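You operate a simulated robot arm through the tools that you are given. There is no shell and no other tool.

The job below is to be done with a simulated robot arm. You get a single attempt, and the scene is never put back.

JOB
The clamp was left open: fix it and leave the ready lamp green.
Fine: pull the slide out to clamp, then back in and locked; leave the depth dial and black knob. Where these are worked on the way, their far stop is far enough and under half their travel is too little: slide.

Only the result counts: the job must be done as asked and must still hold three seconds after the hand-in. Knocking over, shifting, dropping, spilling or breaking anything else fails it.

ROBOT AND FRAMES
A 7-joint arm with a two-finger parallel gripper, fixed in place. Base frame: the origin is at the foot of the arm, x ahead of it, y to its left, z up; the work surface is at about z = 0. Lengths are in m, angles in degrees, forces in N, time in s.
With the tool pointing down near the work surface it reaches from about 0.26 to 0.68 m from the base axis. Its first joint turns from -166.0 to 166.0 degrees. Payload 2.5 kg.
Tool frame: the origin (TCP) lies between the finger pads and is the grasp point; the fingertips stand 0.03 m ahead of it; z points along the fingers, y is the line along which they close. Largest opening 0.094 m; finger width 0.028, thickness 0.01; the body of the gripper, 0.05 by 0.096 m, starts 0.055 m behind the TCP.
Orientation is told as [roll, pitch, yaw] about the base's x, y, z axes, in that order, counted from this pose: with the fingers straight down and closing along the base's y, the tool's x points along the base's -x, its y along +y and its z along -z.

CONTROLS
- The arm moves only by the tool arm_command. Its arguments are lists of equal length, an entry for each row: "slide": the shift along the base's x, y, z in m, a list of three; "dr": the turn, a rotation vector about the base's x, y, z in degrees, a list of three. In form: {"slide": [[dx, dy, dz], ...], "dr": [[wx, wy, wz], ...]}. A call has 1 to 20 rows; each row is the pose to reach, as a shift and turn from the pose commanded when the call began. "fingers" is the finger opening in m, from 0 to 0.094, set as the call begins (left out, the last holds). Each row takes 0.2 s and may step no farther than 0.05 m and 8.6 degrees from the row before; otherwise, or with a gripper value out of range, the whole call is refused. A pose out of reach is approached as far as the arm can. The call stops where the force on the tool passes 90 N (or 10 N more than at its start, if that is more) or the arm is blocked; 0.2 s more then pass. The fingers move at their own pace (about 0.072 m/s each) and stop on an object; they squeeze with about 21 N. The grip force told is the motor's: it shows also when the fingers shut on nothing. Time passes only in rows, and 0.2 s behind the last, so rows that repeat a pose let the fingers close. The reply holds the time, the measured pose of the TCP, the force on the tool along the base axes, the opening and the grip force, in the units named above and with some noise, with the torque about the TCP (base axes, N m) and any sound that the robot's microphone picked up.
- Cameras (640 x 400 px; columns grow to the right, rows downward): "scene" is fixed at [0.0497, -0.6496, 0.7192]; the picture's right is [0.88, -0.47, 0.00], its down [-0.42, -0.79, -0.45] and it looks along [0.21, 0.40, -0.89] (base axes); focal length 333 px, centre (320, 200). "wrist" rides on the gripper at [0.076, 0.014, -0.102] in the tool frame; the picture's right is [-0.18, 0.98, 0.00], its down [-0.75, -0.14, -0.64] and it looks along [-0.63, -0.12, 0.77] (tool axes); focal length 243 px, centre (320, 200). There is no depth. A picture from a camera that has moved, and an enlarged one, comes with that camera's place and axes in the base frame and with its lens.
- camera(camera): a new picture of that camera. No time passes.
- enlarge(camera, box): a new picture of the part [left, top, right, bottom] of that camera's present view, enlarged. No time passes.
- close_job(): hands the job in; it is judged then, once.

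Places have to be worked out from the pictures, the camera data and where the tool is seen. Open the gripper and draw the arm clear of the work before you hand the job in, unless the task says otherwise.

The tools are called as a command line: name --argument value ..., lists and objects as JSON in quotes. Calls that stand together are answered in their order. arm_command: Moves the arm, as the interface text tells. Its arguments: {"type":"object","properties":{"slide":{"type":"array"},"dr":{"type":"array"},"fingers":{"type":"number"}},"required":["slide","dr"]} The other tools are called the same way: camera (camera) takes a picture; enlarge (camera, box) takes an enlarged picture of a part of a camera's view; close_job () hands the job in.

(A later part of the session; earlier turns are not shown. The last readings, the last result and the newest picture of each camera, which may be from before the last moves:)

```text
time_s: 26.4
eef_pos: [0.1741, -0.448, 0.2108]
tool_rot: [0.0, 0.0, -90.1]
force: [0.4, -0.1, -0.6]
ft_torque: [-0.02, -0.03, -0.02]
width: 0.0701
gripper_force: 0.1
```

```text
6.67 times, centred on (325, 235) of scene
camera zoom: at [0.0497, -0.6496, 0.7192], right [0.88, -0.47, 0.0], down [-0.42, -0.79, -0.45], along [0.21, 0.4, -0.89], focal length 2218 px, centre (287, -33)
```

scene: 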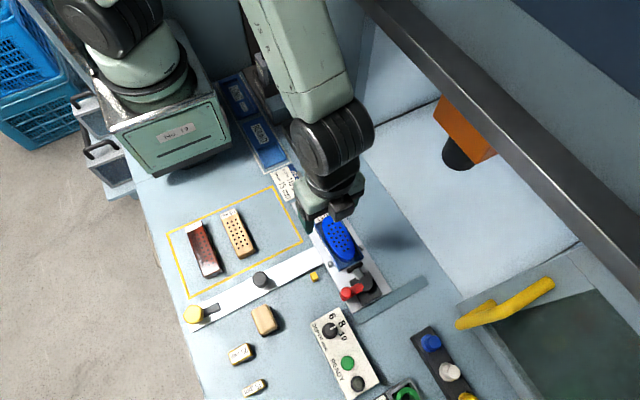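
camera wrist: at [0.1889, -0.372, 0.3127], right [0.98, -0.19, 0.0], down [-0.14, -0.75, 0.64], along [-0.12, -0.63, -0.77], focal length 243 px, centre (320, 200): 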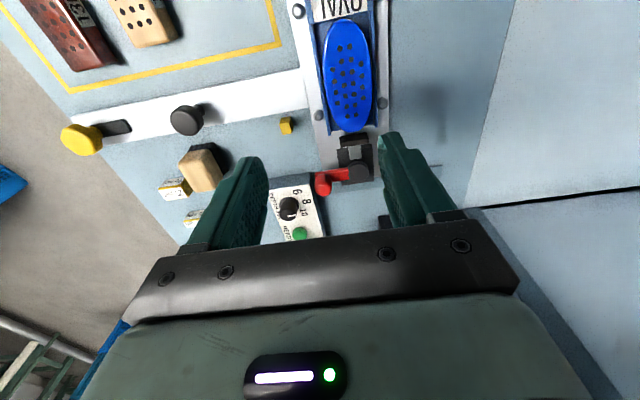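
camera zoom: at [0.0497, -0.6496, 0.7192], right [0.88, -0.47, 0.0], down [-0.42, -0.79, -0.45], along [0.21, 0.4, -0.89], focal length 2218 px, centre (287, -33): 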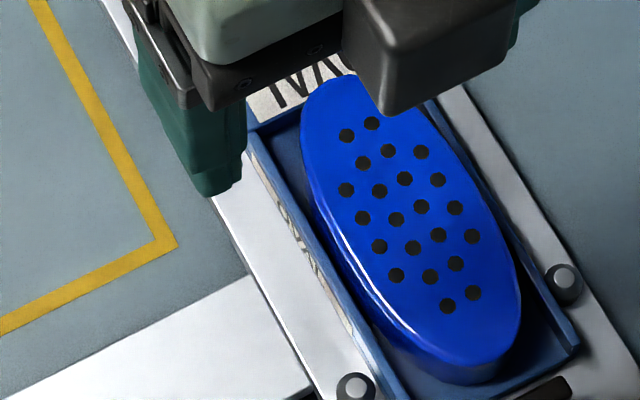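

The clamp is a vertical-axis cam: the pivot disc is at ≈(0.204, -0.557) and the red lever points to -x, with an upright red knob at ≈(0.156, -0.558, top z 0.062). The dial sits close by at ≈(0.105, -0.583), so I turn back to yaw 0 with a narrow opening above the red knob, so the fingers straddle it along y.

arm_command --slide '[[-0.002, -0.01, 0], [-0.004, -0.02, 0], [-0.006, -0.03, 0], [-0.008, -0.04, 0], [-0.01, -0.05, 0], [-0.012, -0.06, 0], [-0.014, -0.07, 0], [-0.016, -0.08, 0], [-0.018, -0.09, 0], [-0.018, -0.1, 0], [-0.018, -0.11, -0.03], [-0.018, -0.11, -0.05]]' --dr '[[0, 0, 8.2], [0, 0, 16.4], [0, 0, 24.6], [0, 0, 32.8], [0, 0, 41], [0, 0, 49.2], [0, 0, 57.4], [0, 0, 65.6], [0, 0, 73.8], [0, 0, 82], [0, 0, 90], [0, 0, 90]]' --fingers 0.05

camera --camera "wrist"

enlarge --camera "scene" --box '[300, 230, 420, 330]'

```text
time_s: 29.0
eef_pos: [0.1549, -0.5583, 0.1577]
tool_rot: [-0.1, 0.0, 0.1]
force: [0.1, 0.0, -0.2]
ft_torque: [0.0, 0.01, 0.01]
width: 0.0501
gripper_force: 0.0
```

```text
taken
camera wrist: at [0.0787, -0.5437, 0.2589], right [0.18, 0.98, 0.0], down [0.75, -0.14, 0.64], along [0.63, -0.12, -0.77], focal length 243 px, centre (320, 200)
```

wrist: 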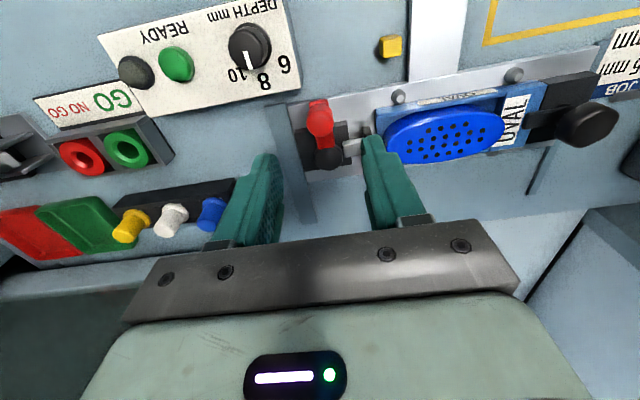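

```text
4.00 times, centred on (360, 280) of scene
camera zoom: at [0.0497, -0.6496, 0.7192], right [0.88, -0.47, 0.0], down [-0.42, -0.79, -0.45], along [0.21, 0.4, -0.89], focal length 1331 px, centre (160, -120)
```

zoom: 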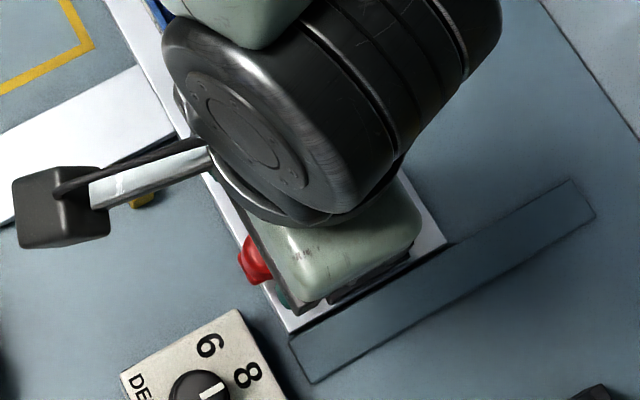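

I zoom to place the red knob precisely relative to the fingers.

enlarge --camera "wrist" --box '[270, 80, 390, 190]'

```text
3.64 times, centred on (330, 135) of wrist
camera zoom: at [0.0787, -0.5437, 0.2589], right [0.18, 0.98, 0.0], down [0.75, -0.14, 0.64], along [0.63, -0.12, -0.77], focal length 882 px, centre (284, 436)
```

zoom: 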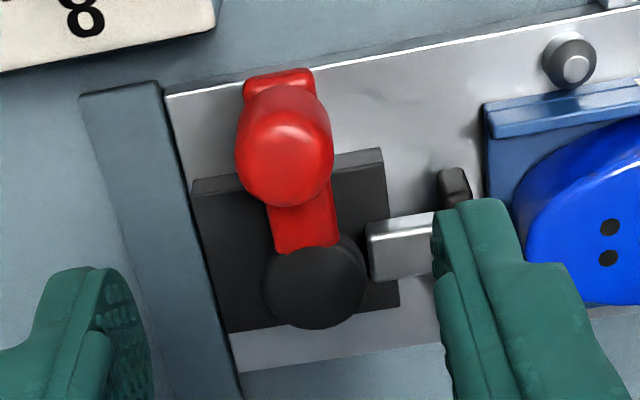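

The red knob is at ≈(0.160, -0.559) with its pivot at (0.2045, -0.558). I go down to TCP z ≈ 0.070 and close.

arm_command --slide '[[0.003, 0, -0.03], [0.003, 0, -0.06], [0.003, 0, -0.088], [0.003, 0, -0.088]]' --dr '[[0, 0, 0], [0, 0, 0], [0, 0, 0], [0, 0, 0]]'

arm_command --slide '[[0, 0, 0], [0, 0, 0], [0, 0, 0], [0, 0, 0]]' --dr '[[0, 0, 0], [0, 0, 0], [0, 0, 0], [0, 0, 0]]' --fingers 0.01

camera --camera "wrist"

```text
time_s: 30.0
eef_pos: [0.1588, -0.5604, 0.0721]
tool_rot: [0.0, 0.0, 0.0]
force: [0.2, -0.8, 0.6]
ft_torque: [-0.03, -0.01, 0.03]
width: 0.05
gripper_force: 0.0
```

```text
time_s: 31.0
eef_pos: [0.1589, -0.5604, 0.0722]
tool_rot: [0.0, 0.1, -0.1]
force: [-0.2, 0.3, -3.5]
ft_torque: [0.02, 0.03, -0.02]
width: 0.0221
gripper_force: 45.0
```

```text
taken
camera wrist: at [0.0828, -0.5461, 0.1732], right [0.18, 0.98, 0.0], down [0.75, -0.14, 0.64], along [0.63, -0.12, -0.77], focal length 243 px, centre (320, 200)
```

wrist: 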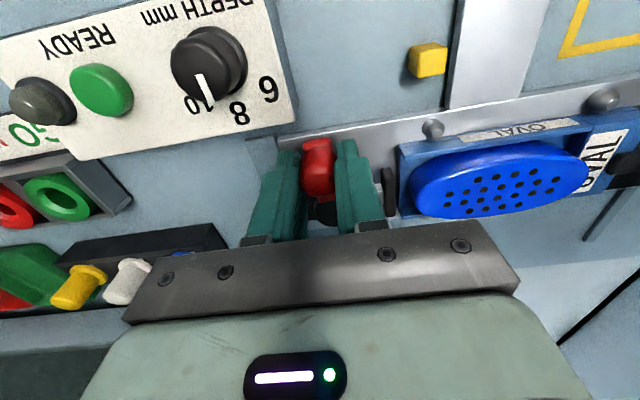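

Gripped (22 mm). I test the swing gently toward -y (counter-clockwise about the pivot) by 8°.

arm_command --slide '[[0.0001, -0.0032, 0], [0.0004, -0.0063, 0], [0.0004, -0.0063, 0]]' --dr '[[0, 0, 4], [0, 0, 8], [0, 0, 8]]'

camera --camera "wrist"

```text
time_s: 31.8
eef_pos: [0.1583, -0.5656, 0.0716]
tool_rot: [-0.1, -0.1, 8.1]
force: [5.4, -8.4, -11.9]
ft_torque: [-0.15, -0.38, -0.41]
width: 0.0221
gripper_force: 45.9
```

```text
taken
camera wrist: at [0.0817, -0.5622, 0.1731], right [0.05, 1.0, 0.0], down [0.76, -0.03, 0.64], along [0.64, -0.03, -0.77], focal length 243 px, centre (320, 200)
```

wrist: 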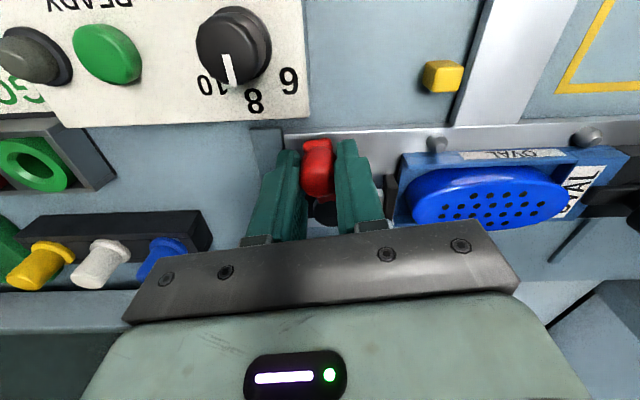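

It follows freely. I continue the arc to about 32° and check whether the pad advances.

arm_command --slide '[[0.0012, -0.0061, 0], [0.003, -0.012, 0], [0.0054, -0.0173, 0], [0.0054, -0.0173, 0]]' --dr '[[0, 0, 8], [0, 0, 16], [0, 0, 24], [0, 0, 24]]'

camera --camera "wrist"

enlarge --camera "scene" --box '[300, 230, 420, 330]'

```text
time_s: 32.8
eef_pos: [0.1649, -0.5837, 0.0722]
tool_rot: [-0.1, 0.0, 32.1]
force: [5.0, -3.2, 7.8]
ft_torque: [-0.11, -0.02, -0.18]
width: 0.0222
gripper_force: 44.9
```

```text
taken
camera wrist: at [0.0933, -0.6112, 0.1733], right [-0.37, 0.93, 0.0], down [0.71, 0.28, 0.64], along [0.6, 0.23, -0.77], focal length 243 px, centre (320, 200)
```

wrist: 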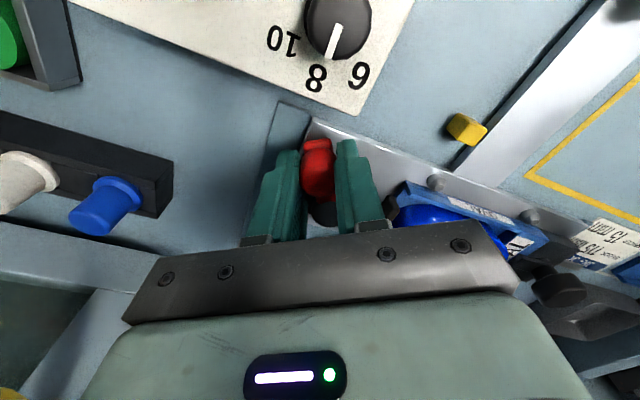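

```text
4.00 times, centred on (360, 280) of scene
camera zoom: at [0.0497, -0.6496, 0.7192], right [0.88, -0.47, 0.0], down [-0.42, -0.79, -0.45], along [0.21, 0.4, -0.89], focal length 1331 px, centre (160, -120)
```

zoom: 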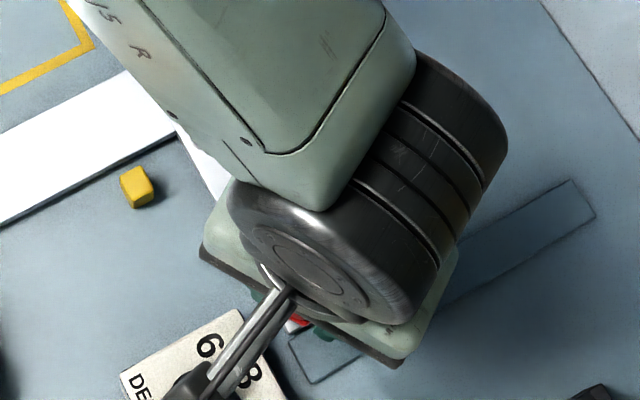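

The arc holds. I continue to about 72°.

arm_command --slide '[[0.0038, -0.0053, 0], [0.0083, -0.0099, 0], [0.0134, -0.0139, 0], [0.019, -0.0171, 0], [0.025, -0.0195, 0], [0.025, -0.0195, 0]]' --dr '[[0, 0, 8], [0, 0, 16], [0, 0, 24], [0, 0, 32], [0, 0, 40], [0, 0, 40]]'

camera --camera "wrist"

camera --camera "scene"

```text
time_s: 34.2
eef_pos: [0.1867, -0.6009, 0.0717]
tool_rot: [0.0, 0.0, 71.9]
force: [-1.0, -14.3, 0.1]
ft_torque: [-0.48, 0.04, -0.18]
width: 0.0221
gripper_force: 44.7
```

```text
taken
camera wrist: at [0.1509, -0.6696, 0.1733], right [-0.88, 0.48, 0.0], down [0.37, 0.67, 0.64], along [0.31, 0.56, -0.77], focal length 243 px, centre (320, 200)
```

wrist: 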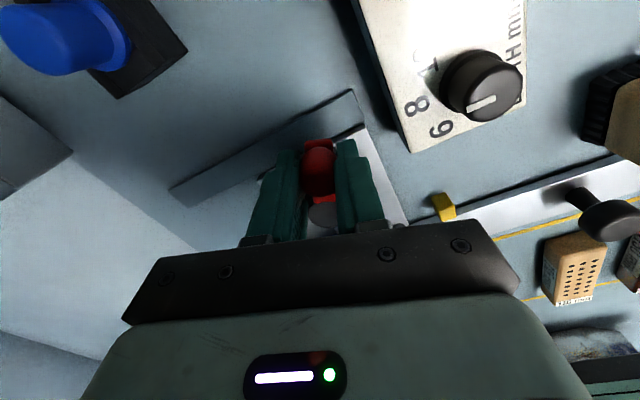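

```text
taken
```

scene: 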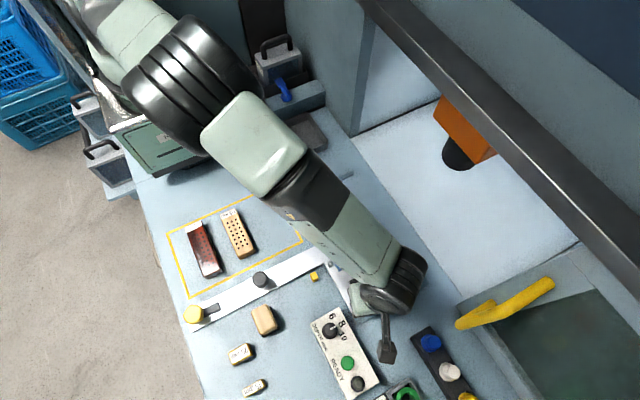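

Still turning with little force. I continue toward 96° and watch for a stop.

arm_command --slide '[[0.0063, -0.0016, 0], [0.0127, -0.0023, 0], [0.0191, -0.0021, 0], [0.0191, -0.0021, 0]]' --dr '[[0, 0, 8], [0, 0, 16], [0, 0, 24], [0, 0, 24]]'

camera --camera "wrist"

camera --camera "scene"

```text
time_s: 35.2
eef_pos: [0.2075, -0.6023, 0.0702]
tool_rot: [0.0, -0.1, 96.1]
force: [-1.0, -11.1, 2.2]
ft_torque: [-0.22, -0.09, -1.54]
width: 0.0245
gripper_force: 45.0
```

```text
taken
camera wrist: at [0.2019, -0.6802, 0.1733], right [-1.0, 0.08, 0.0], down [0.06, 0.76, 0.64], along [0.05, 0.64, -0.77], focal length 243 px, centre (320, 200)
```

wrist: 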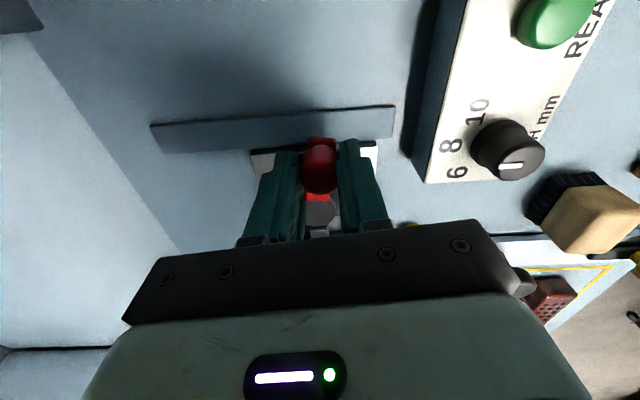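

```text
taken
```

scene: 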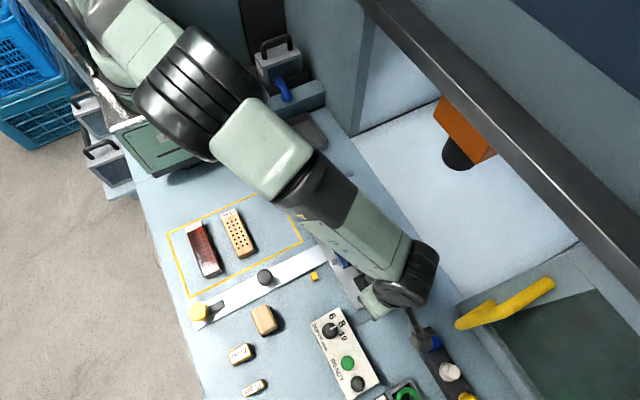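

A twist torque of -1.5 N m and the slightly shifted slide show the lever is at its stop near 90°. I let go, rise straight up and back off to look at the clamp.

arm_command --slide '[[0, 0, 0], [0, 0, 0], [0, 0, 0], [0, 0, 0.03], [0, 0, 0.07], [0, 0, 0.11], [0, 0, 0.13]]' --dr '[[0, 0, 0], [0, 0, 0], [0, 0, 0], [0, 0, 0], [0, 0, 0], [0, 0, 0], [0, 0, 0]]' --fingers 0.05

camera --camera "wrist"

enlarge --camera "wrist" --box '[260, 60, 400, 220]'

```text
time_s: 36.8
eef_pos: [0.2079, -0.6014, 0.2023]
tool_rot: [0.0, 0.0, 96.0]
force: [0.5, -0.5, 0.1]
ft_torque: [-0.02, 0.02, 0.01]
width: 0.05
gripper_force: 0.0
```

```text
taken
camera wrist: at [0.2019, -0.6792, 0.3036], right [-1.0, 0.08, 0.0], down [0.06, 0.76, 0.64], along [0.05, 0.64, -0.77], focal length 243 px, centre (320, 200)
```

wrist: 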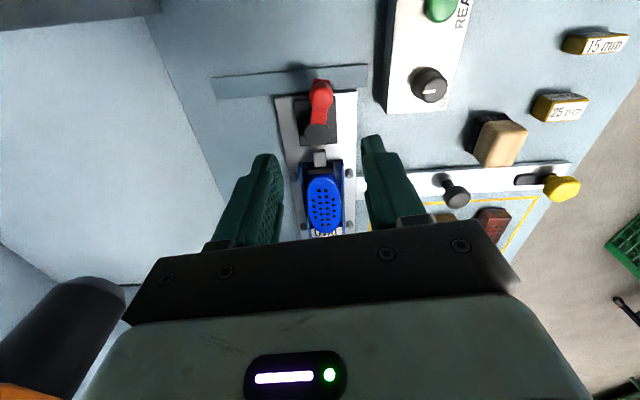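

```text
2.50 times, centred on (330, 140) of wrist
camera zoom: at [0.2019, -0.6792, 0.3036], right [-1.0, 0.08, 0.0], down [0.06, 0.76, 0.64], along [0.05, 0.64, -0.77], focal length 606 px, centre (295, 350)
```

zoom: 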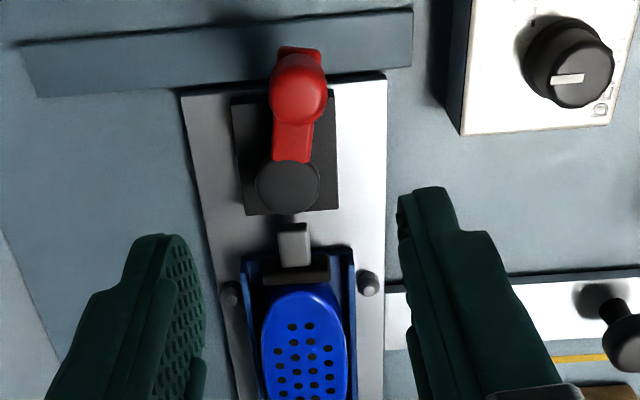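

The pad has moved forward into the nest against the blue block and the lever now points to -y, so the clamp is shut. I zoom to judge whether the lever is fully over.

enlarge --camera "wrist" --box '[290, 70, 350, 140]'

enlarge --camera "wrist" --box '[285, 130, 365, 230]'

camera --camera "scene"

```text
5.71 times, centred on (320, 105) of wrist
camera zoom: at [0.2019, -0.6792, 0.3036], right [-1.0, 0.08, 0.0], down [0.06, 0.76, 0.64], along [0.05, 0.64, -0.77], focal length 1386 px, centre (320, 743)
```

zoom: 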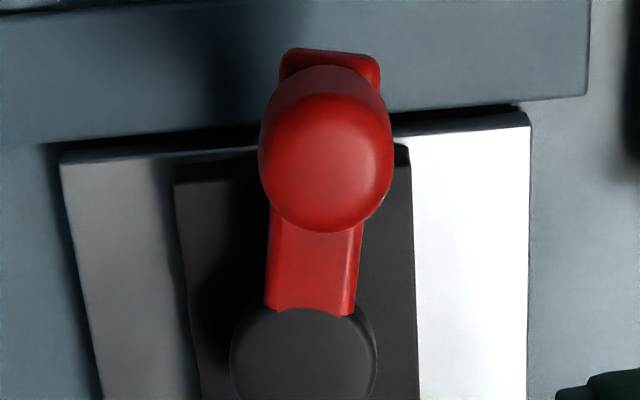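

```text
4.00 times, centred on (325, 180) of wrist
camera zoom: at [0.2019, -0.6792, 0.3036], right [-1.0, 0.08, 0.0], down [0.06, 0.76, 0.64], along [0.05, 0.64, -0.77], focal length 970 px, centre (300, 280)
```

zoom: 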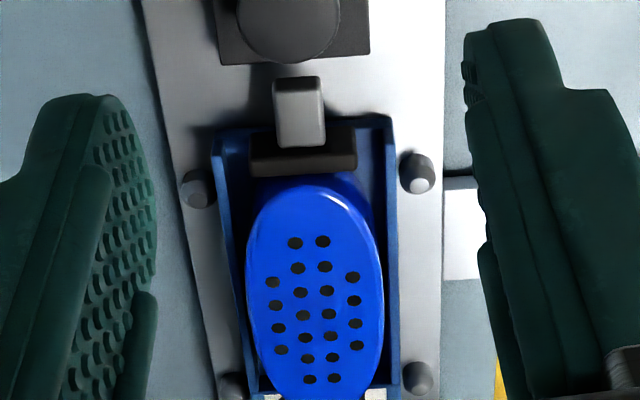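

```text
taken
```

scene: 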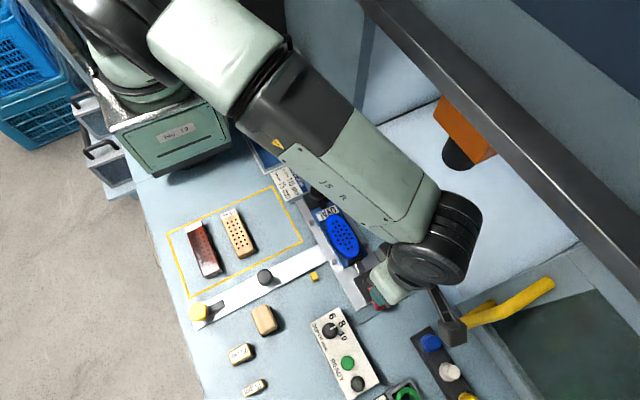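

The clamp pad bears on the block and the lever is hard over. The slide crept about 8–10 mm inward, so the handle is now near (0.027, -0.448). I move above it at height with yaw 90, so the fingers close along x.

arm_command --slide '[[-0.03, 0.025, 0], [-0.06, 0.05, 0], [-0.09, 0.075, 0], [-0.12, 0.1, 0], [-0.15, 0.127, 0], [-0.18, 0.153, 0], [-0.18, 0.153, -0.03], [-0.18, 0.153, -0.03]]' --dr '[[0, 0, -3], [0, 0, -6], [0, 0, -6], [0, 0, -6], [0, 0, -6], [0, 0, -6], [0, 0, -6], [0, 0, -6]]' --fingers 0.08

camera --camera "wrist"

camera --camera "scene"

```text
time_s: 38.6
eef_pos: [0.0321, -0.4472, 0.1711]
tool_rot: [0.0, 0.1, 89.9]
force: [-0.7, 0.5, -0.9]
ft_torque: [-0.04, 0.0, -0.01]
width: 0.0799
gripper_force: 0.1
```

```text
taken
camera wrist: at [0.0175, -0.5249, 0.2726], right [-0.98, 0.19, 0.0], down [0.14, 0.75, 0.64], along [0.12, 0.63, -0.77], focal length 243 px, centre (320, 200)
```

wrist: 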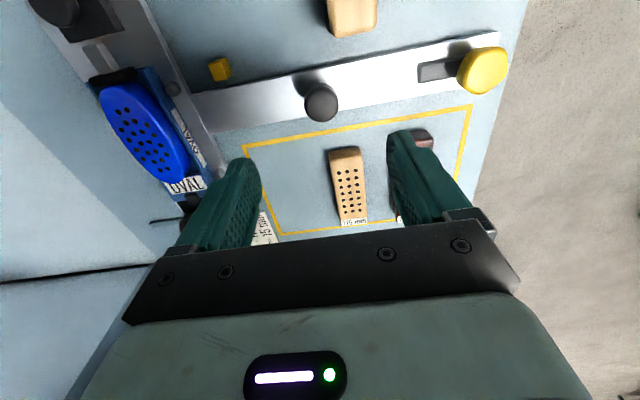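

```text
taken
```

scene: 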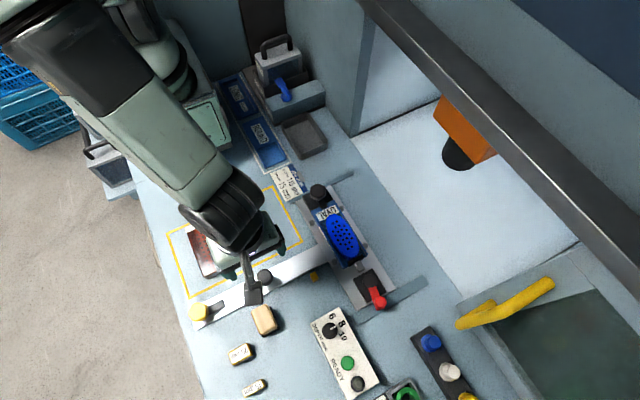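

The handle reads (0.031, -0.450). I lower onto it and close.

arm_command --slide '[[-0.001, -0.001, -0.04], [-0.001, -0.001, -0.08], [-0.001, -0.001, -0.112], [-0.001, -0.001, -0.112]]' --dr '[[0, 0, 0], [0, 0, 0], [0, 0, 0], [0, 0, 0]]'

arm_command --slide '[[0, 0, 0], [0, 0, 0], [0, 0, 0], [0, 0, 0], [0, 0, 0]]' --dr '[[0, 0, 0], [0, 0, 0], [0, 0, 0], [0, 0, 0], [0, 0, 0]]' --fingers 0.01

camera --camera "wrist"

enlarge --camera "scene" --box '[290, 170, 430, 320]'

```text
time_s: 39.6
eef_pos: [0.0288, -0.4497, 0.0568]
tool_rot: [0.0, 0.0, 90.0]
force: [-0.1, -0.1, 1.1]
ft_torque: [-0.01, -0.01, 0.01]
width: 0.0798
gripper_force: 0.0
```

```text
time_s: 40.8
eef_pos: [0.0317, -0.4499, 0.0563]
tool_rot: [-0.1, 0.1, 89.8]
force: [-0.5, -1.9, -5.1]
ft_torque: [-0.04, 0.06, -0.05]
width: 0.0313
gripper_force: 44.7
```

```text
taken
camera wrist: at [0.0166, -0.5261, 0.1581], right [-0.98, 0.18, 0.0], down [0.14, 0.75, 0.64], along [0.12, 0.63, -0.77], focal length 243 px, centre (320, 200)
```

wrist: 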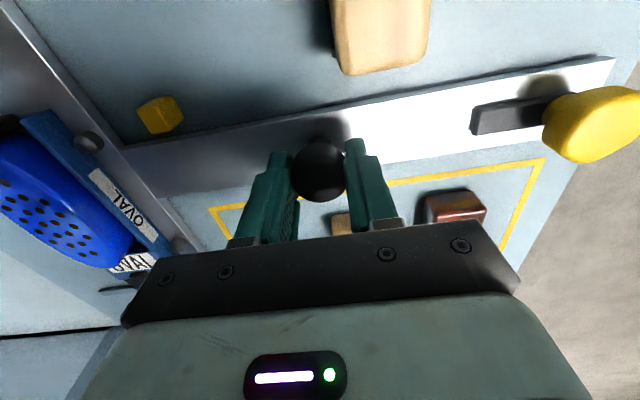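

```text
2.67 times, centred on (360, 245) of scene
camera zoom: at [0.0497, -0.6496, 0.7192], right [0.88, -0.47, 0.0], down [-0.42, -0.79, -0.45], along [0.21, 0.4, -0.89], focal length 887 px, centre (213, 80)
```

zoom: 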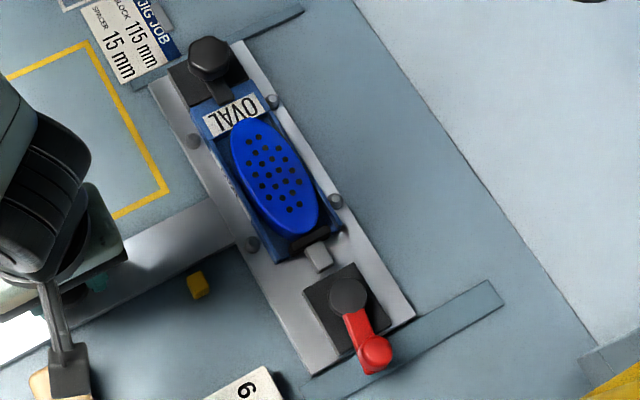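

Gripped. I push the slide back in along +x, first 0.20 m.

arm_command --slide '[[0.01, 0, 0.001], [0.02, 0, 0.001], [0.03, 0, 0.001], [0.04, 0, 0.001], [0.05, 0, 0.001], [0.06, 0, 0.001], [0.07, 0, 0.001], [0.08, 0, 0.001], [0.09, 0, 0.001], [0.1, 0, 0.001], [0.11, 0, 0.001], [0.12, 0, 0.001], [0.13, 0, 0.001], [0.14, 0, 0.001], [0.15, 0, 0.001], [0.16, 0, 0.001], [0.17, 0, 0.001], [0.18, 0, 0.001], [0.19, 0, 0.001], [0.2, 0, 0.001]]' --dr '[[0, 0, 0], [0, 0, 0], [0, 0, 0], [0, 0, 0], [0, 0, 0], [0, 0, 0], [0, 0, 0], [0, 0, 0], [0, 0, 0], [0, 0, 0], [0, 0, 0], [0, 0, 0], [0, 0, 0], [0, 0, 0], [0, 0, 0], [0, 0, 0], [0, 0, 0], [0, 0, 0], [0, 0, 0], [0, 0, 0]]'

camera --camera "scene"

```text
time_s: 45.0
eef_pos: [0.2268, -0.4498, 0.0601]
tool_rot: [0.0, -0.1, 90.0]
force: [-0.8, 19.6, -1.3]
ft_torque: [-0.13, -0.08, 0.1]
width: 0.0315
gripper_force: 45.2
```

```text
taken
```

scene: 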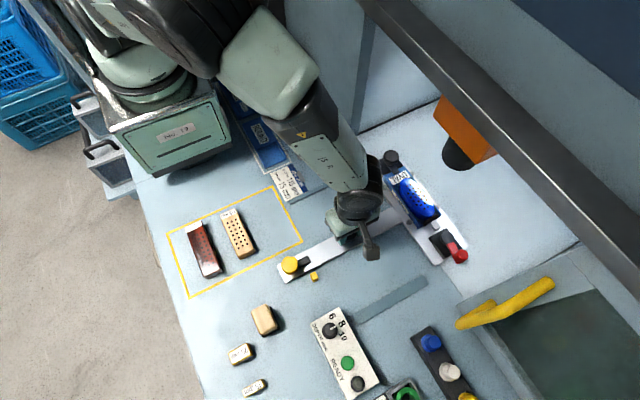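

On track. I push the last ~0.052 m, then slow for the inner stop.

arm_command --slide '[[0.01, 0, 0], [0.02, 0, 0], [0.03, 0, 0], [0.04, 0, 0], [0.046, 0, 0], [0.05, 0, 0], [0.053, 0, 0], [0.056, 0, 0]]' --dr '[[0, 0, 0], [0, 0, 0], [0, 0, 0], [0, 0, 0], [0, 0, 0], [0, 0, 0], [0, 0, 0], [0, 0, 0]]'

camera --camera "scene"

camera --camera "wrist"

```text
time_s: 46.8
eef_pos: [0.2825, -0.4493, 0.0591]
tool_rot: [0.3, -0.1, 89.8]
force: [-10.5, 28.8, 24.5]
ft_torque: [0.71, 0.22, -0.05]
width: 0.0313
gripper_force: 45.2
```

```text
taken
```

scene: 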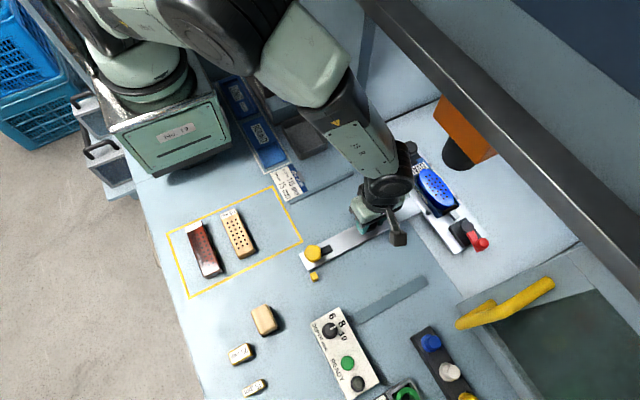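

```text
taken
camera wrist: at [0.2684, -0.5268, 0.161], right [-0.98, 0.19, 0.01], down [0.15, 0.75, 0.64], along [0.12, 0.63, -0.77], focal length 243 px, centre (320, 200)
```

wrist: 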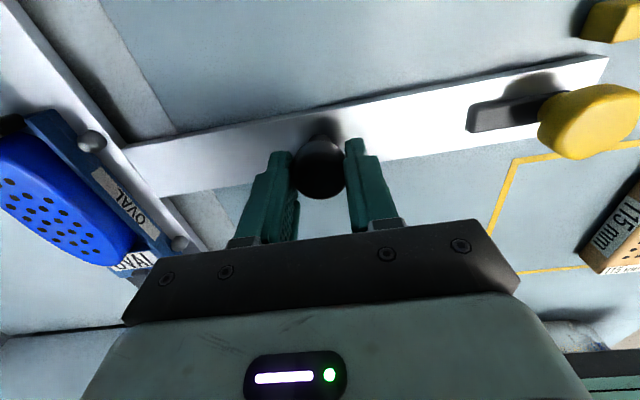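

The handle is back at x ≈ 0.281 with the force starting to build. I press 4 mm more to confirm the inner stop.

arm_command --slide '[[0.002, 0, 0], [0.004, 0, 0], [0.004, 0, 0]]' --dr '[[0, 0, 0], [0, 0, 0], [0, 0, 0]]'

enlarge --camera "scene" --box '[280, 220, 350, 290]'

enlarge --camera "scene" --box '[400, 140, 500, 260]'

```text
time_s: 47.6
eef_pos: [0.2814, -0.4507, 0.0595]
tool_rot: [0.7, -0.2, 89.8]
force: [-35.1, 22.8, 28.4]
ft_torque: [0.31, 0.86, -0.25]
width: 0.0312
gripper_force: 44.9
```

```text
5.71 times, centred on (315, 255) of scene
camera zoom: at [0.0497, -0.6496, 0.7192], right [0.88, -0.47, 0.0], down [-0.42, -0.79, -0.45], along [0.21, 0.4, -0.89], focal length 1902 px, centre (349, -114)
```

zoom: 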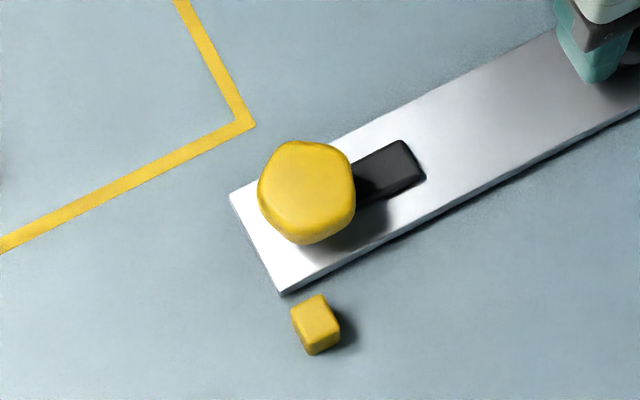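

```text
3.33 times, centred on (450, 200) of scene
camera zoom: at [0.0497, -0.6496, 0.7192], right [0.88, -0.47, 0.0], down [-0.42, -0.79, -0.45], along [0.21, 0.4, -0.89], focal length 1109 px, centre (-113, 200)
```

zoom: 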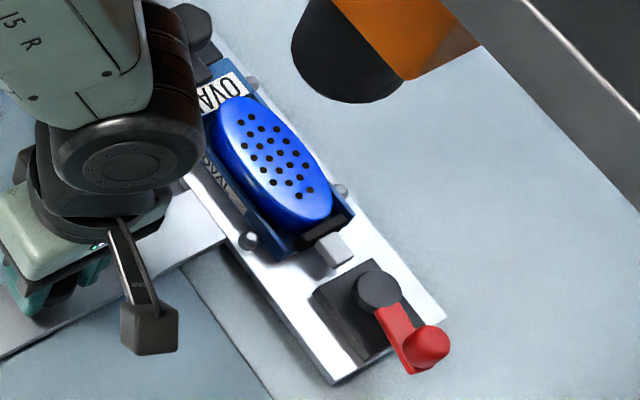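

The slide is hard against its inner stop (35 N). I ease off, release the handle and rise.

arm_command --slide '[[-0.003, 0, 0], [-0.003, 0, 0], [-0.003, 0, 0], [-0.003, 0, 0.03], [-0.003, 0, 0.07], [-0.003, 0, 0.11]]' --dr '[[0, 0, 0], [0, 0, 0], [0, 0, 0], [0, 0, 0], [0, 0, 0], [0, 0, 0]]' --fingers 0.06

arm_command --slide '[[-0.012, 0, 0], [-0.024, 0, 0], [-0.036, 0, 0], [-0.048, 0, 0], [-0.06, 0, 0], [-0.072, 0, 0], [-0.084, 0, 0], [-0.096, 0, 0], [-0.108, 0, 0], [-0.12, 0, 0], [-0.136, 0, 0], [-0.136, 0, 0]]' --dr '[[0, 0, -8.2], [0, 0, -16.4], [0, 0, -24.6], [0, 0, -32.8], [0, 0, -41], [0, 0, -49.2], [0, 0, -57.4], [0, 0, -65.6], [0, 0, -73.8], [0, 0, -82], [0, 0, -90], [0, 0, -90]]' --fingers 0.052

camera --camera "wrist"

enlarge --camera "wrist" --box '[250, 60, 390, 180]'

camera --camera "scene"

```text
time_s: 49.0
eef_pos: [0.2813, -0.4513, 0.1725]
tool_rot: [0.0, 0.0, 90.0]
force: [-0.2, 0.1, 0.5]
ft_torque: [-0.01, 0.0, -0.02]
width: 0.0601
gripper_force: 0.0
```

```text
time_s: 51.6
eef_pos: [0.1476, -0.4519, 0.1723]
tool_rot: [0.0, 0.0, -0.2]
force: [-0.5, -0.7, 0.1]
ft_torque: [-0.03, -0.01, 0.0]
width: 0.0519
gripper_force: 0.1
```

```text
taken
camera wrist: at [0.0722, -0.4367, 0.2732], right [0.19, 0.98, 0.0], down [0.75, -0.14, 0.64], along [0.63, -0.12, -0.77], focal length 243 px, centre (320, 200)
```

wrist: 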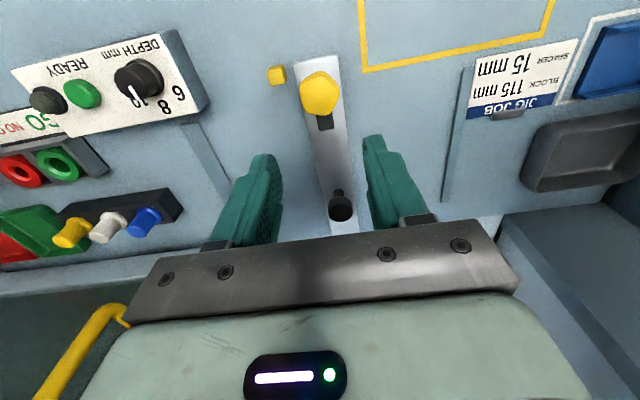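

```text
3.33 times, centred on (320, 120) of wrist
camera zoom: at [0.0722, -0.4367, 0.2732], right [0.19, 0.98, 0.0], down [0.75, -0.14, 0.64], along [0.63, -0.12, -0.77], focal length 809 px, centre (320, 467)
```

zoom: 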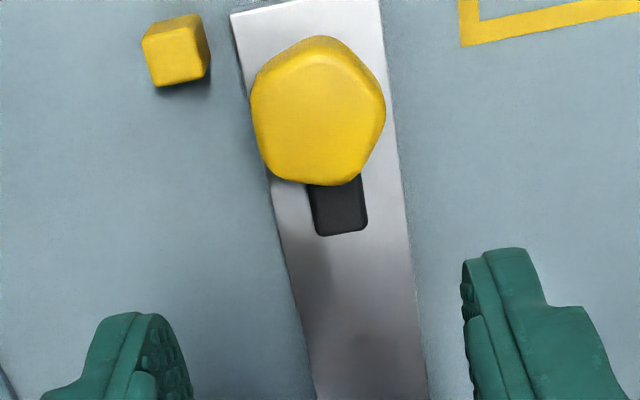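

```text
taken
```

scene: 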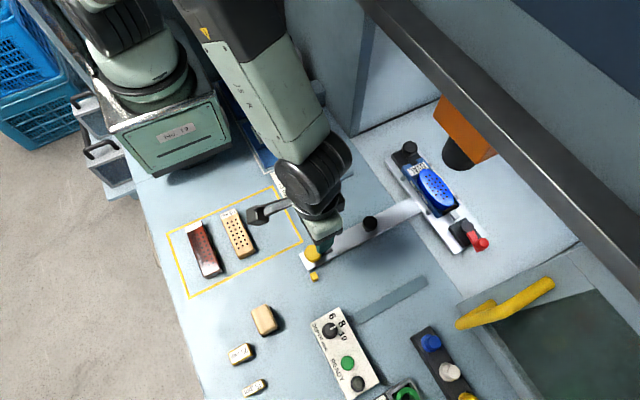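

The knob centre is at ≈(0.140, -0.450) and its arm still points to +x. I lower at (0.141, -0.450), TCP z ≈ 0.059, with the 52 mm opening, and close.

arm_command --slide '[[-0.006, 0.001, -0.04], [-0.006, 0.001, -0.08], [-0.006, 0.001, -0.114], [-0.006, 0.001, -0.114]]' --dr '[[0, 0, 0], [0, 0, 0], [0, 0, 0], [0, 0, 0]]'

arm_command --slide '[[-0.001, 0, 0], [-0.001, 0, 0], [-0.001, 0, 0], [-0.001, 0, 0], [-0.001, 0, 0]]' --dr '[[0, 0, 0], [0, 0, 0], [0, 0, 0], [0, 0, 0], [0, 0, 0]]' --fingers 0.015

camera --camera "wrist"

```text
time_s: 52.6
eef_pos: [0.1417, -0.4496, 0.0544]
tool_rot: [0.1, -0.1, -0.1]
force: [0.9, -0.2, -0.6]
ft_torque: [0.02, -0.01, 0.03]
width: 0.0521
gripper_force: 0.0
```

```text
time_s: 53.8
eef_pos: [0.1413, -0.4506, 0.0548]
tool_rot: [0.1, 0.1, 0.0]
force: [4.5, 0.1, -20.1]
ft_torque: [-0.04, -0.31, -0.02]
width: 0.0373
gripper_force: 45.0
```

```text
taken
camera wrist: at [0.065, -0.4363, 0.1564], right [0.18, 0.98, 0.0], down [0.75, -0.14, 0.64], along [0.63, -0.12, -0.77], focal length 243 px, centre (320, 200)
```

wrist: 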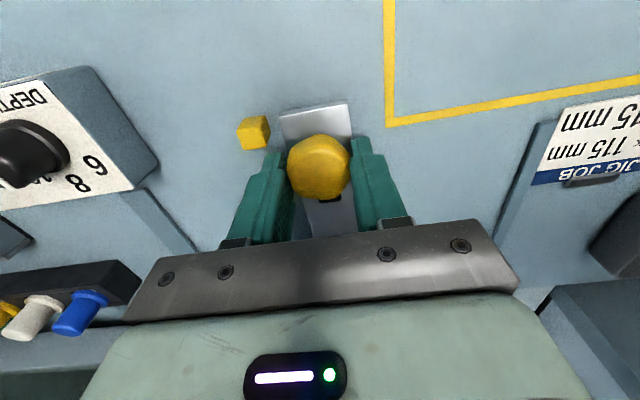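

Gripped at 37.3 mm. I turn the knob clockwise 44° to begin bringing the arm back behind the post.

arm_command --slide '[[0, 0, 0], [0, 0, 0], [0, 0, 0], [0, 0, 0], [0, 0, 0], [0, 0, 0], [0, 0, 0]]' --dr '[[0, 0, -7], [0, 0, -14], [0, 0, -21], [0, 0, -28], [0, 0, -36], [0, 0, -44], [0, 0, -44]]'

camera --camera "wrist"

enlarge --camera "scene" --box '[270, 200, 370, 300]'

```text
time_s: 55.4
eef_pos: [0.1408, -0.4515, 0.0557]
tool_rot: [-0.2, 0.0, -44.1]
force: [-2.5, -20.3, -30.6]
ft_torque: [-0.37, 0.03, 0.01]
width: 0.0377
gripper_force: 44.8
```

```text
taken
camera wrist: at [0.0966, -0.3878, 0.1572], right [0.82, 0.58, 0.0], down [0.44, -0.62, 0.64], along [0.37, -0.53, -0.77], focal length 243 px, centre (320, 200)
```

wrist: 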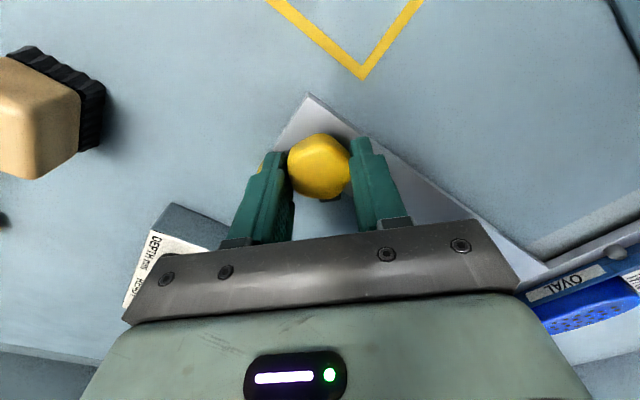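

```text
4.00 times, centred on (320, 250) of scene
camera zoom: at [0.0497, -0.6496, 0.7192], right [0.88, -0.47, 0.0], down [-0.42, -0.79, -0.45], along [0.21, 0.4, -0.89], focal length 1331 px, centre (320, 0)
```

zoom: 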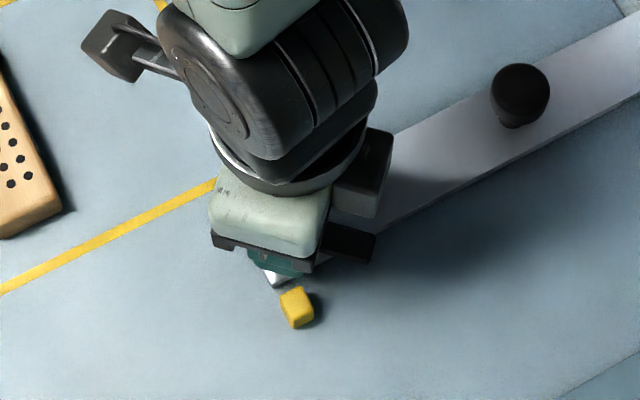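

The arm is following at ~45°. I turn the remaining 46°, plus 2° to seat it.

arm_command --slide '[[0, 0, 0], [0, 0, 0], [0, 0, 0], [0, 0, 0], [0, 0, 0], [0, 0, 0], [0, 0, 0]]' --dr '[[0, 0, -8], [0, 0, -16], [0, 0, -24], [0, 0, -32], [0, 0, -40], [0, 0, -47], [0, 0, -47]]'

camera --camera "wrist"

camera --camera "scene"

enlarge --camera "scene" --box '[290, 300, 400, 400]'

enlarge --camera "scene" --box '[270, 200, 370, 300]'

```text
time_s: 57.0
eef_pos: [0.1394, -0.4518, 0.0559]
tool_rot: [0.0, -0.4, -91.2]
force: [-17.2, -23.8, -10.4]
ft_torque: [-0.91, 0.32, 0.5]
width: 0.0373
gripper_force: 45.1
```

```text
taken
camera wrist: at [0.1563, -0.3752, 0.1573], right [0.98, -0.2, 0.0], down [-0.16, -0.75, 0.65], along [-0.13, -0.63, -0.76], focal length 243 px, centre (320, 200)
```

wrist: 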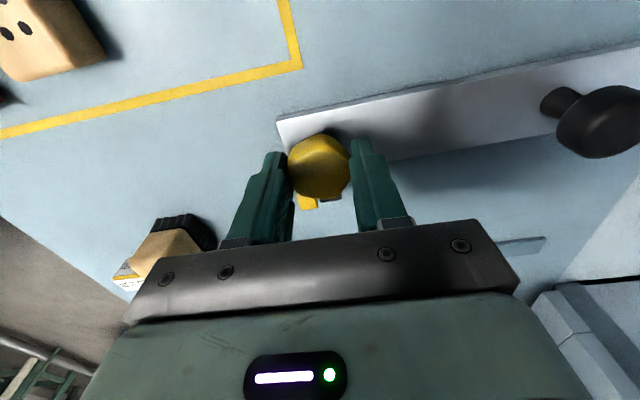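

```text
taken
```

scene: 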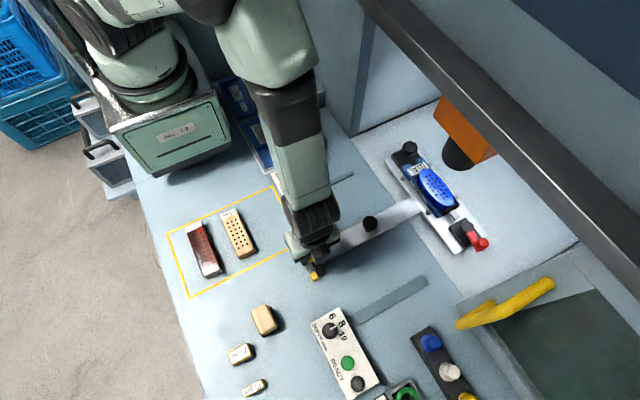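

```text
4.00 times, centred on (345, 350) of scene
camera zoom: at [0.0497, -0.6496, 0.7192], right [0.88, -0.47, 0.0], down [-0.42, -0.79, -0.45], along [0.21, 0.4, -0.89], focal length 1331 px, centre (220, -400)
```

zoom: 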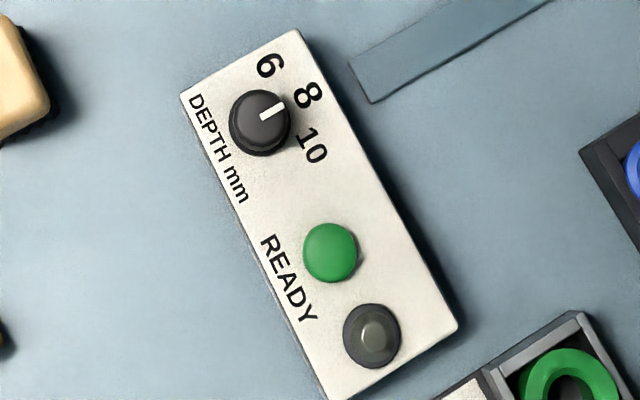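

```text
4.00 times, centred on (320, 250) of scene
camera zoom: at [0.0497, -0.6496, 0.7192], right [0.88, -0.47, 0.0], down [-0.42, -0.79, -0.45], along [0.21, 0.4, -0.89], focal length 1331 px, centre (320, 0)
```

zoom: 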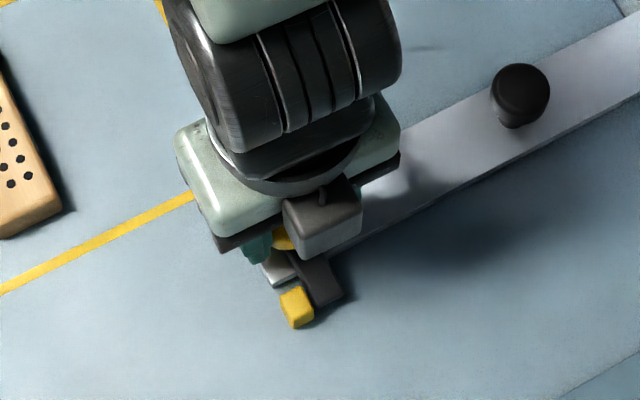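

The latch arm is back behind the post, so the slide is locked. The lamp under READY is unlit, so the green dome looks like the check button, at ≈(0.098, -0.666). I release the knob, rise, and check everything before pressing it.

arm_command --slide '[[0, 0, 0], [0, 0, 0], [0, 0, 0], [0, 0, 0.03], [0, 0, 0.07], [0, 0, 0.11], [0, 0, 0.13]]' --dr '[[0, 0, 1], [0, 0, 1], [0, 0, 1], [0, 0, 1], [0, 0, 1], [0, 0, 1], [0, 0, 1]]' --fingers 0.08

arm_command --slide '[[0, -0.04, 0], [-0.01, -0.08, 0], [-0.02, -0.12, 0], [-0.03, -0.15, 0], [-0.03, -0.15, 0]]' --dr '[[0, 0, 0], [0, 0, 0], [0, 0, 0], [0, 0, 0], [0, 0, 0]]' --fingers 0.0

camera --camera "scene"

enlarge --camera "scene" --box '[280, 220, 350, 290]'

enlarge --camera "scene" --box '[390, 140, 500, 260]'

camera --camera "wrist"

```text
time_s: 58.6
eef_pos: [0.1395, -0.4492, 0.1859]
tool_rot: [0.0, 0.0, -90.1]
force: [0.1, 0.4, -0.2]
ft_torque: [0.0, 0.02, 0.0]
width: 0.0798
gripper_force: 0.1
```

```text
time_s: 59.8
eef_pos: [0.1081, -0.6015, 0.1856]
tool_rot: [0.0, -0.1, -90.0]
force: [-1.0, -0.2, 0.2]
ft_torque: [-0.01, 0.0, 0.0]
width: 0.0
gripper_force: 20.7
```

```text
taken
```

scene: 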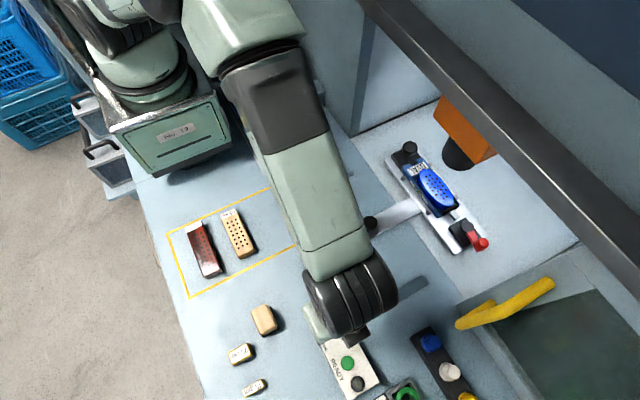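

```text
5.71 times, centred on (315, 255) of scene
camera zoom: at [0.0497, -0.6496, 0.7192], right [0.88, -0.47, 0.0], down [-0.42, -0.79, -0.45], along [0.21, 0.4, -0.89], focal length 1902 px, centre (349, -114)
```

zoom: 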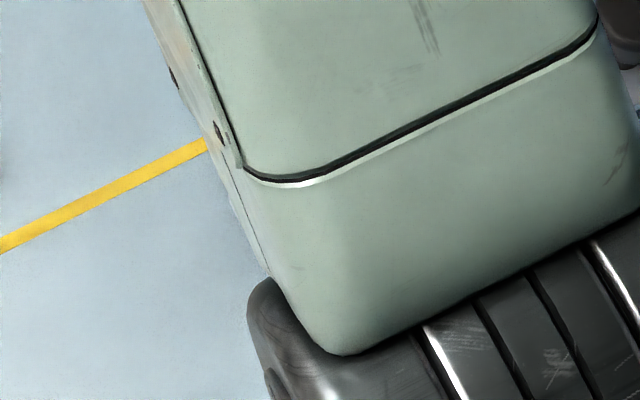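

```text
3.33 times, centred on (445, 200) of scene
camera zoom: at [0.0497, -0.6496, 0.7192], right [0.88, -0.47, 0.0], down [-0.42, -0.79, -0.45], along [0.21, 0.4, -0.89], focal length 1109 px, centre (-97, 200)
```

zoom: 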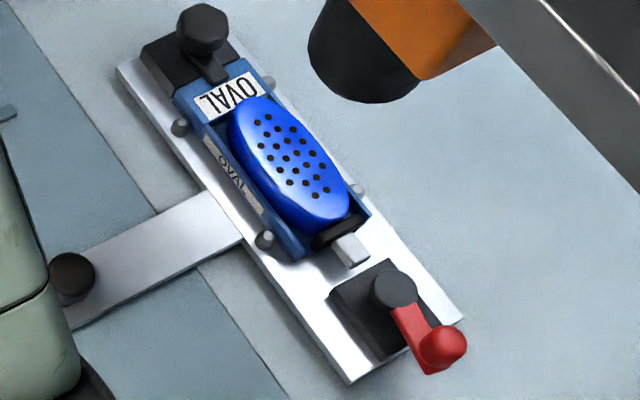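

```text
taken
camera wrist: at [0.1231, -0.5254, 0.2872], right [0.98, -0.18, 0.0], down [-0.14, -0.75, 0.64], along [-0.12, -0.63, -0.77], focal length 243 px, centre (320, 200)
```

wrist: 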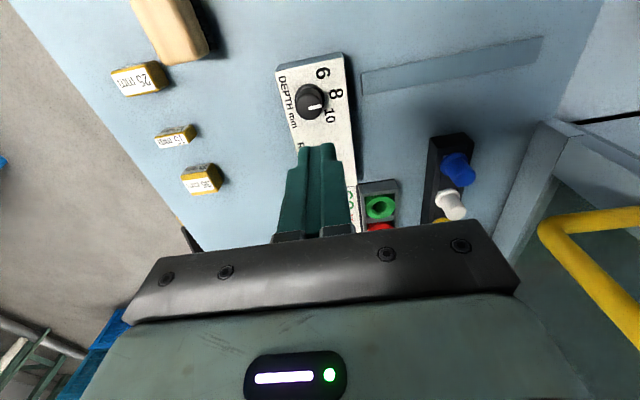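

The clamp stays shut with the pad on the block, and the slide is in. I bring the closed fingertips over the green button at (0.098, -0.666), tips about 0.03 above it.

arm_command --slide '[[-0.005, -0.033, -0.02], [-0.01, -0.065, -0.05], [-0.01, -0.065, -0.085], [-0.01, -0.065, -0.085]]' --dr '[[0, 0, 0], [0, 0, 0], [0, 0, 0], [0, 0, 0]]'

camera --camera "wrist"

enlarge --camera "scene" --box '[290, 290, 410, 400]'

enlarge --camera "scene" --box '[280, 220, 350, 290]'

```text
time_s: 60.8
eef_pos: [0.0997, -0.6637, 0.0984]
tool_rot: [0.0, -0.1, -90.1]
force: [0.3, 0.0, 0.2]
ft_torque: [-0.01, -0.01, -0.01]
width: 0.0
gripper_force: 20.8
```

```text
taken
camera wrist: at [0.1146, -0.5884, 0.2005], right [0.98, -0.19, 0.0], down [-0.14, -0.75, 0.64], along [-0.12, -0.63, -0.77], focal length 243 px, centre (320, 200)
```

wrist: 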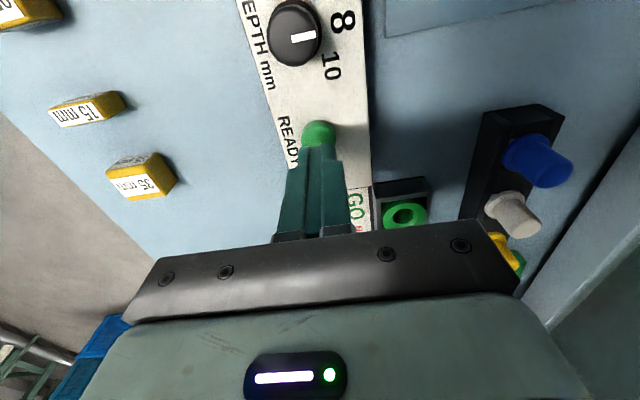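

```text
3.64 times, centred on (350, 345) of scene
camera zoom: at [0.0497, -0.6496, 0.7192], right [0.88, -0.47, 0.0], down [-0.42, -0.79, -0.45], along [0.21, 0.4, -0.89], focal length 1210 px, centre (211, -327)
```

zoom: 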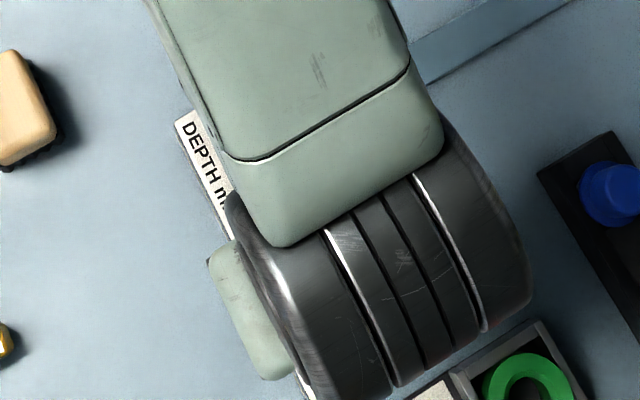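

```text
5.71 times, centred on (315, 255) of scene
camera zoom: at [0.0497, -0.6496, 0.7192], right [0.88, -0.47, 0.0], down [-0.42, -0.79, -0.45], along [0.21, 0.4, -0.89], focal length 1902 px, centre (349, -114)
```

zoom: 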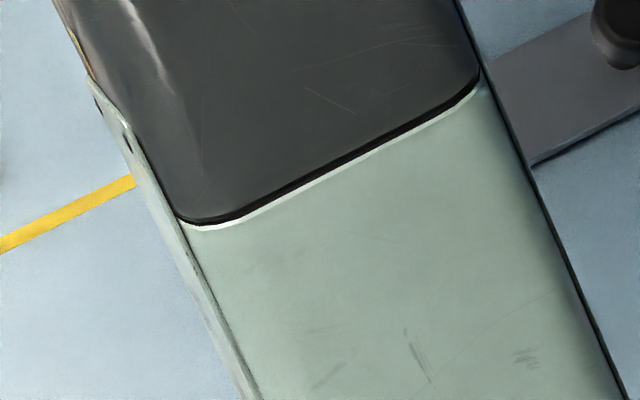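

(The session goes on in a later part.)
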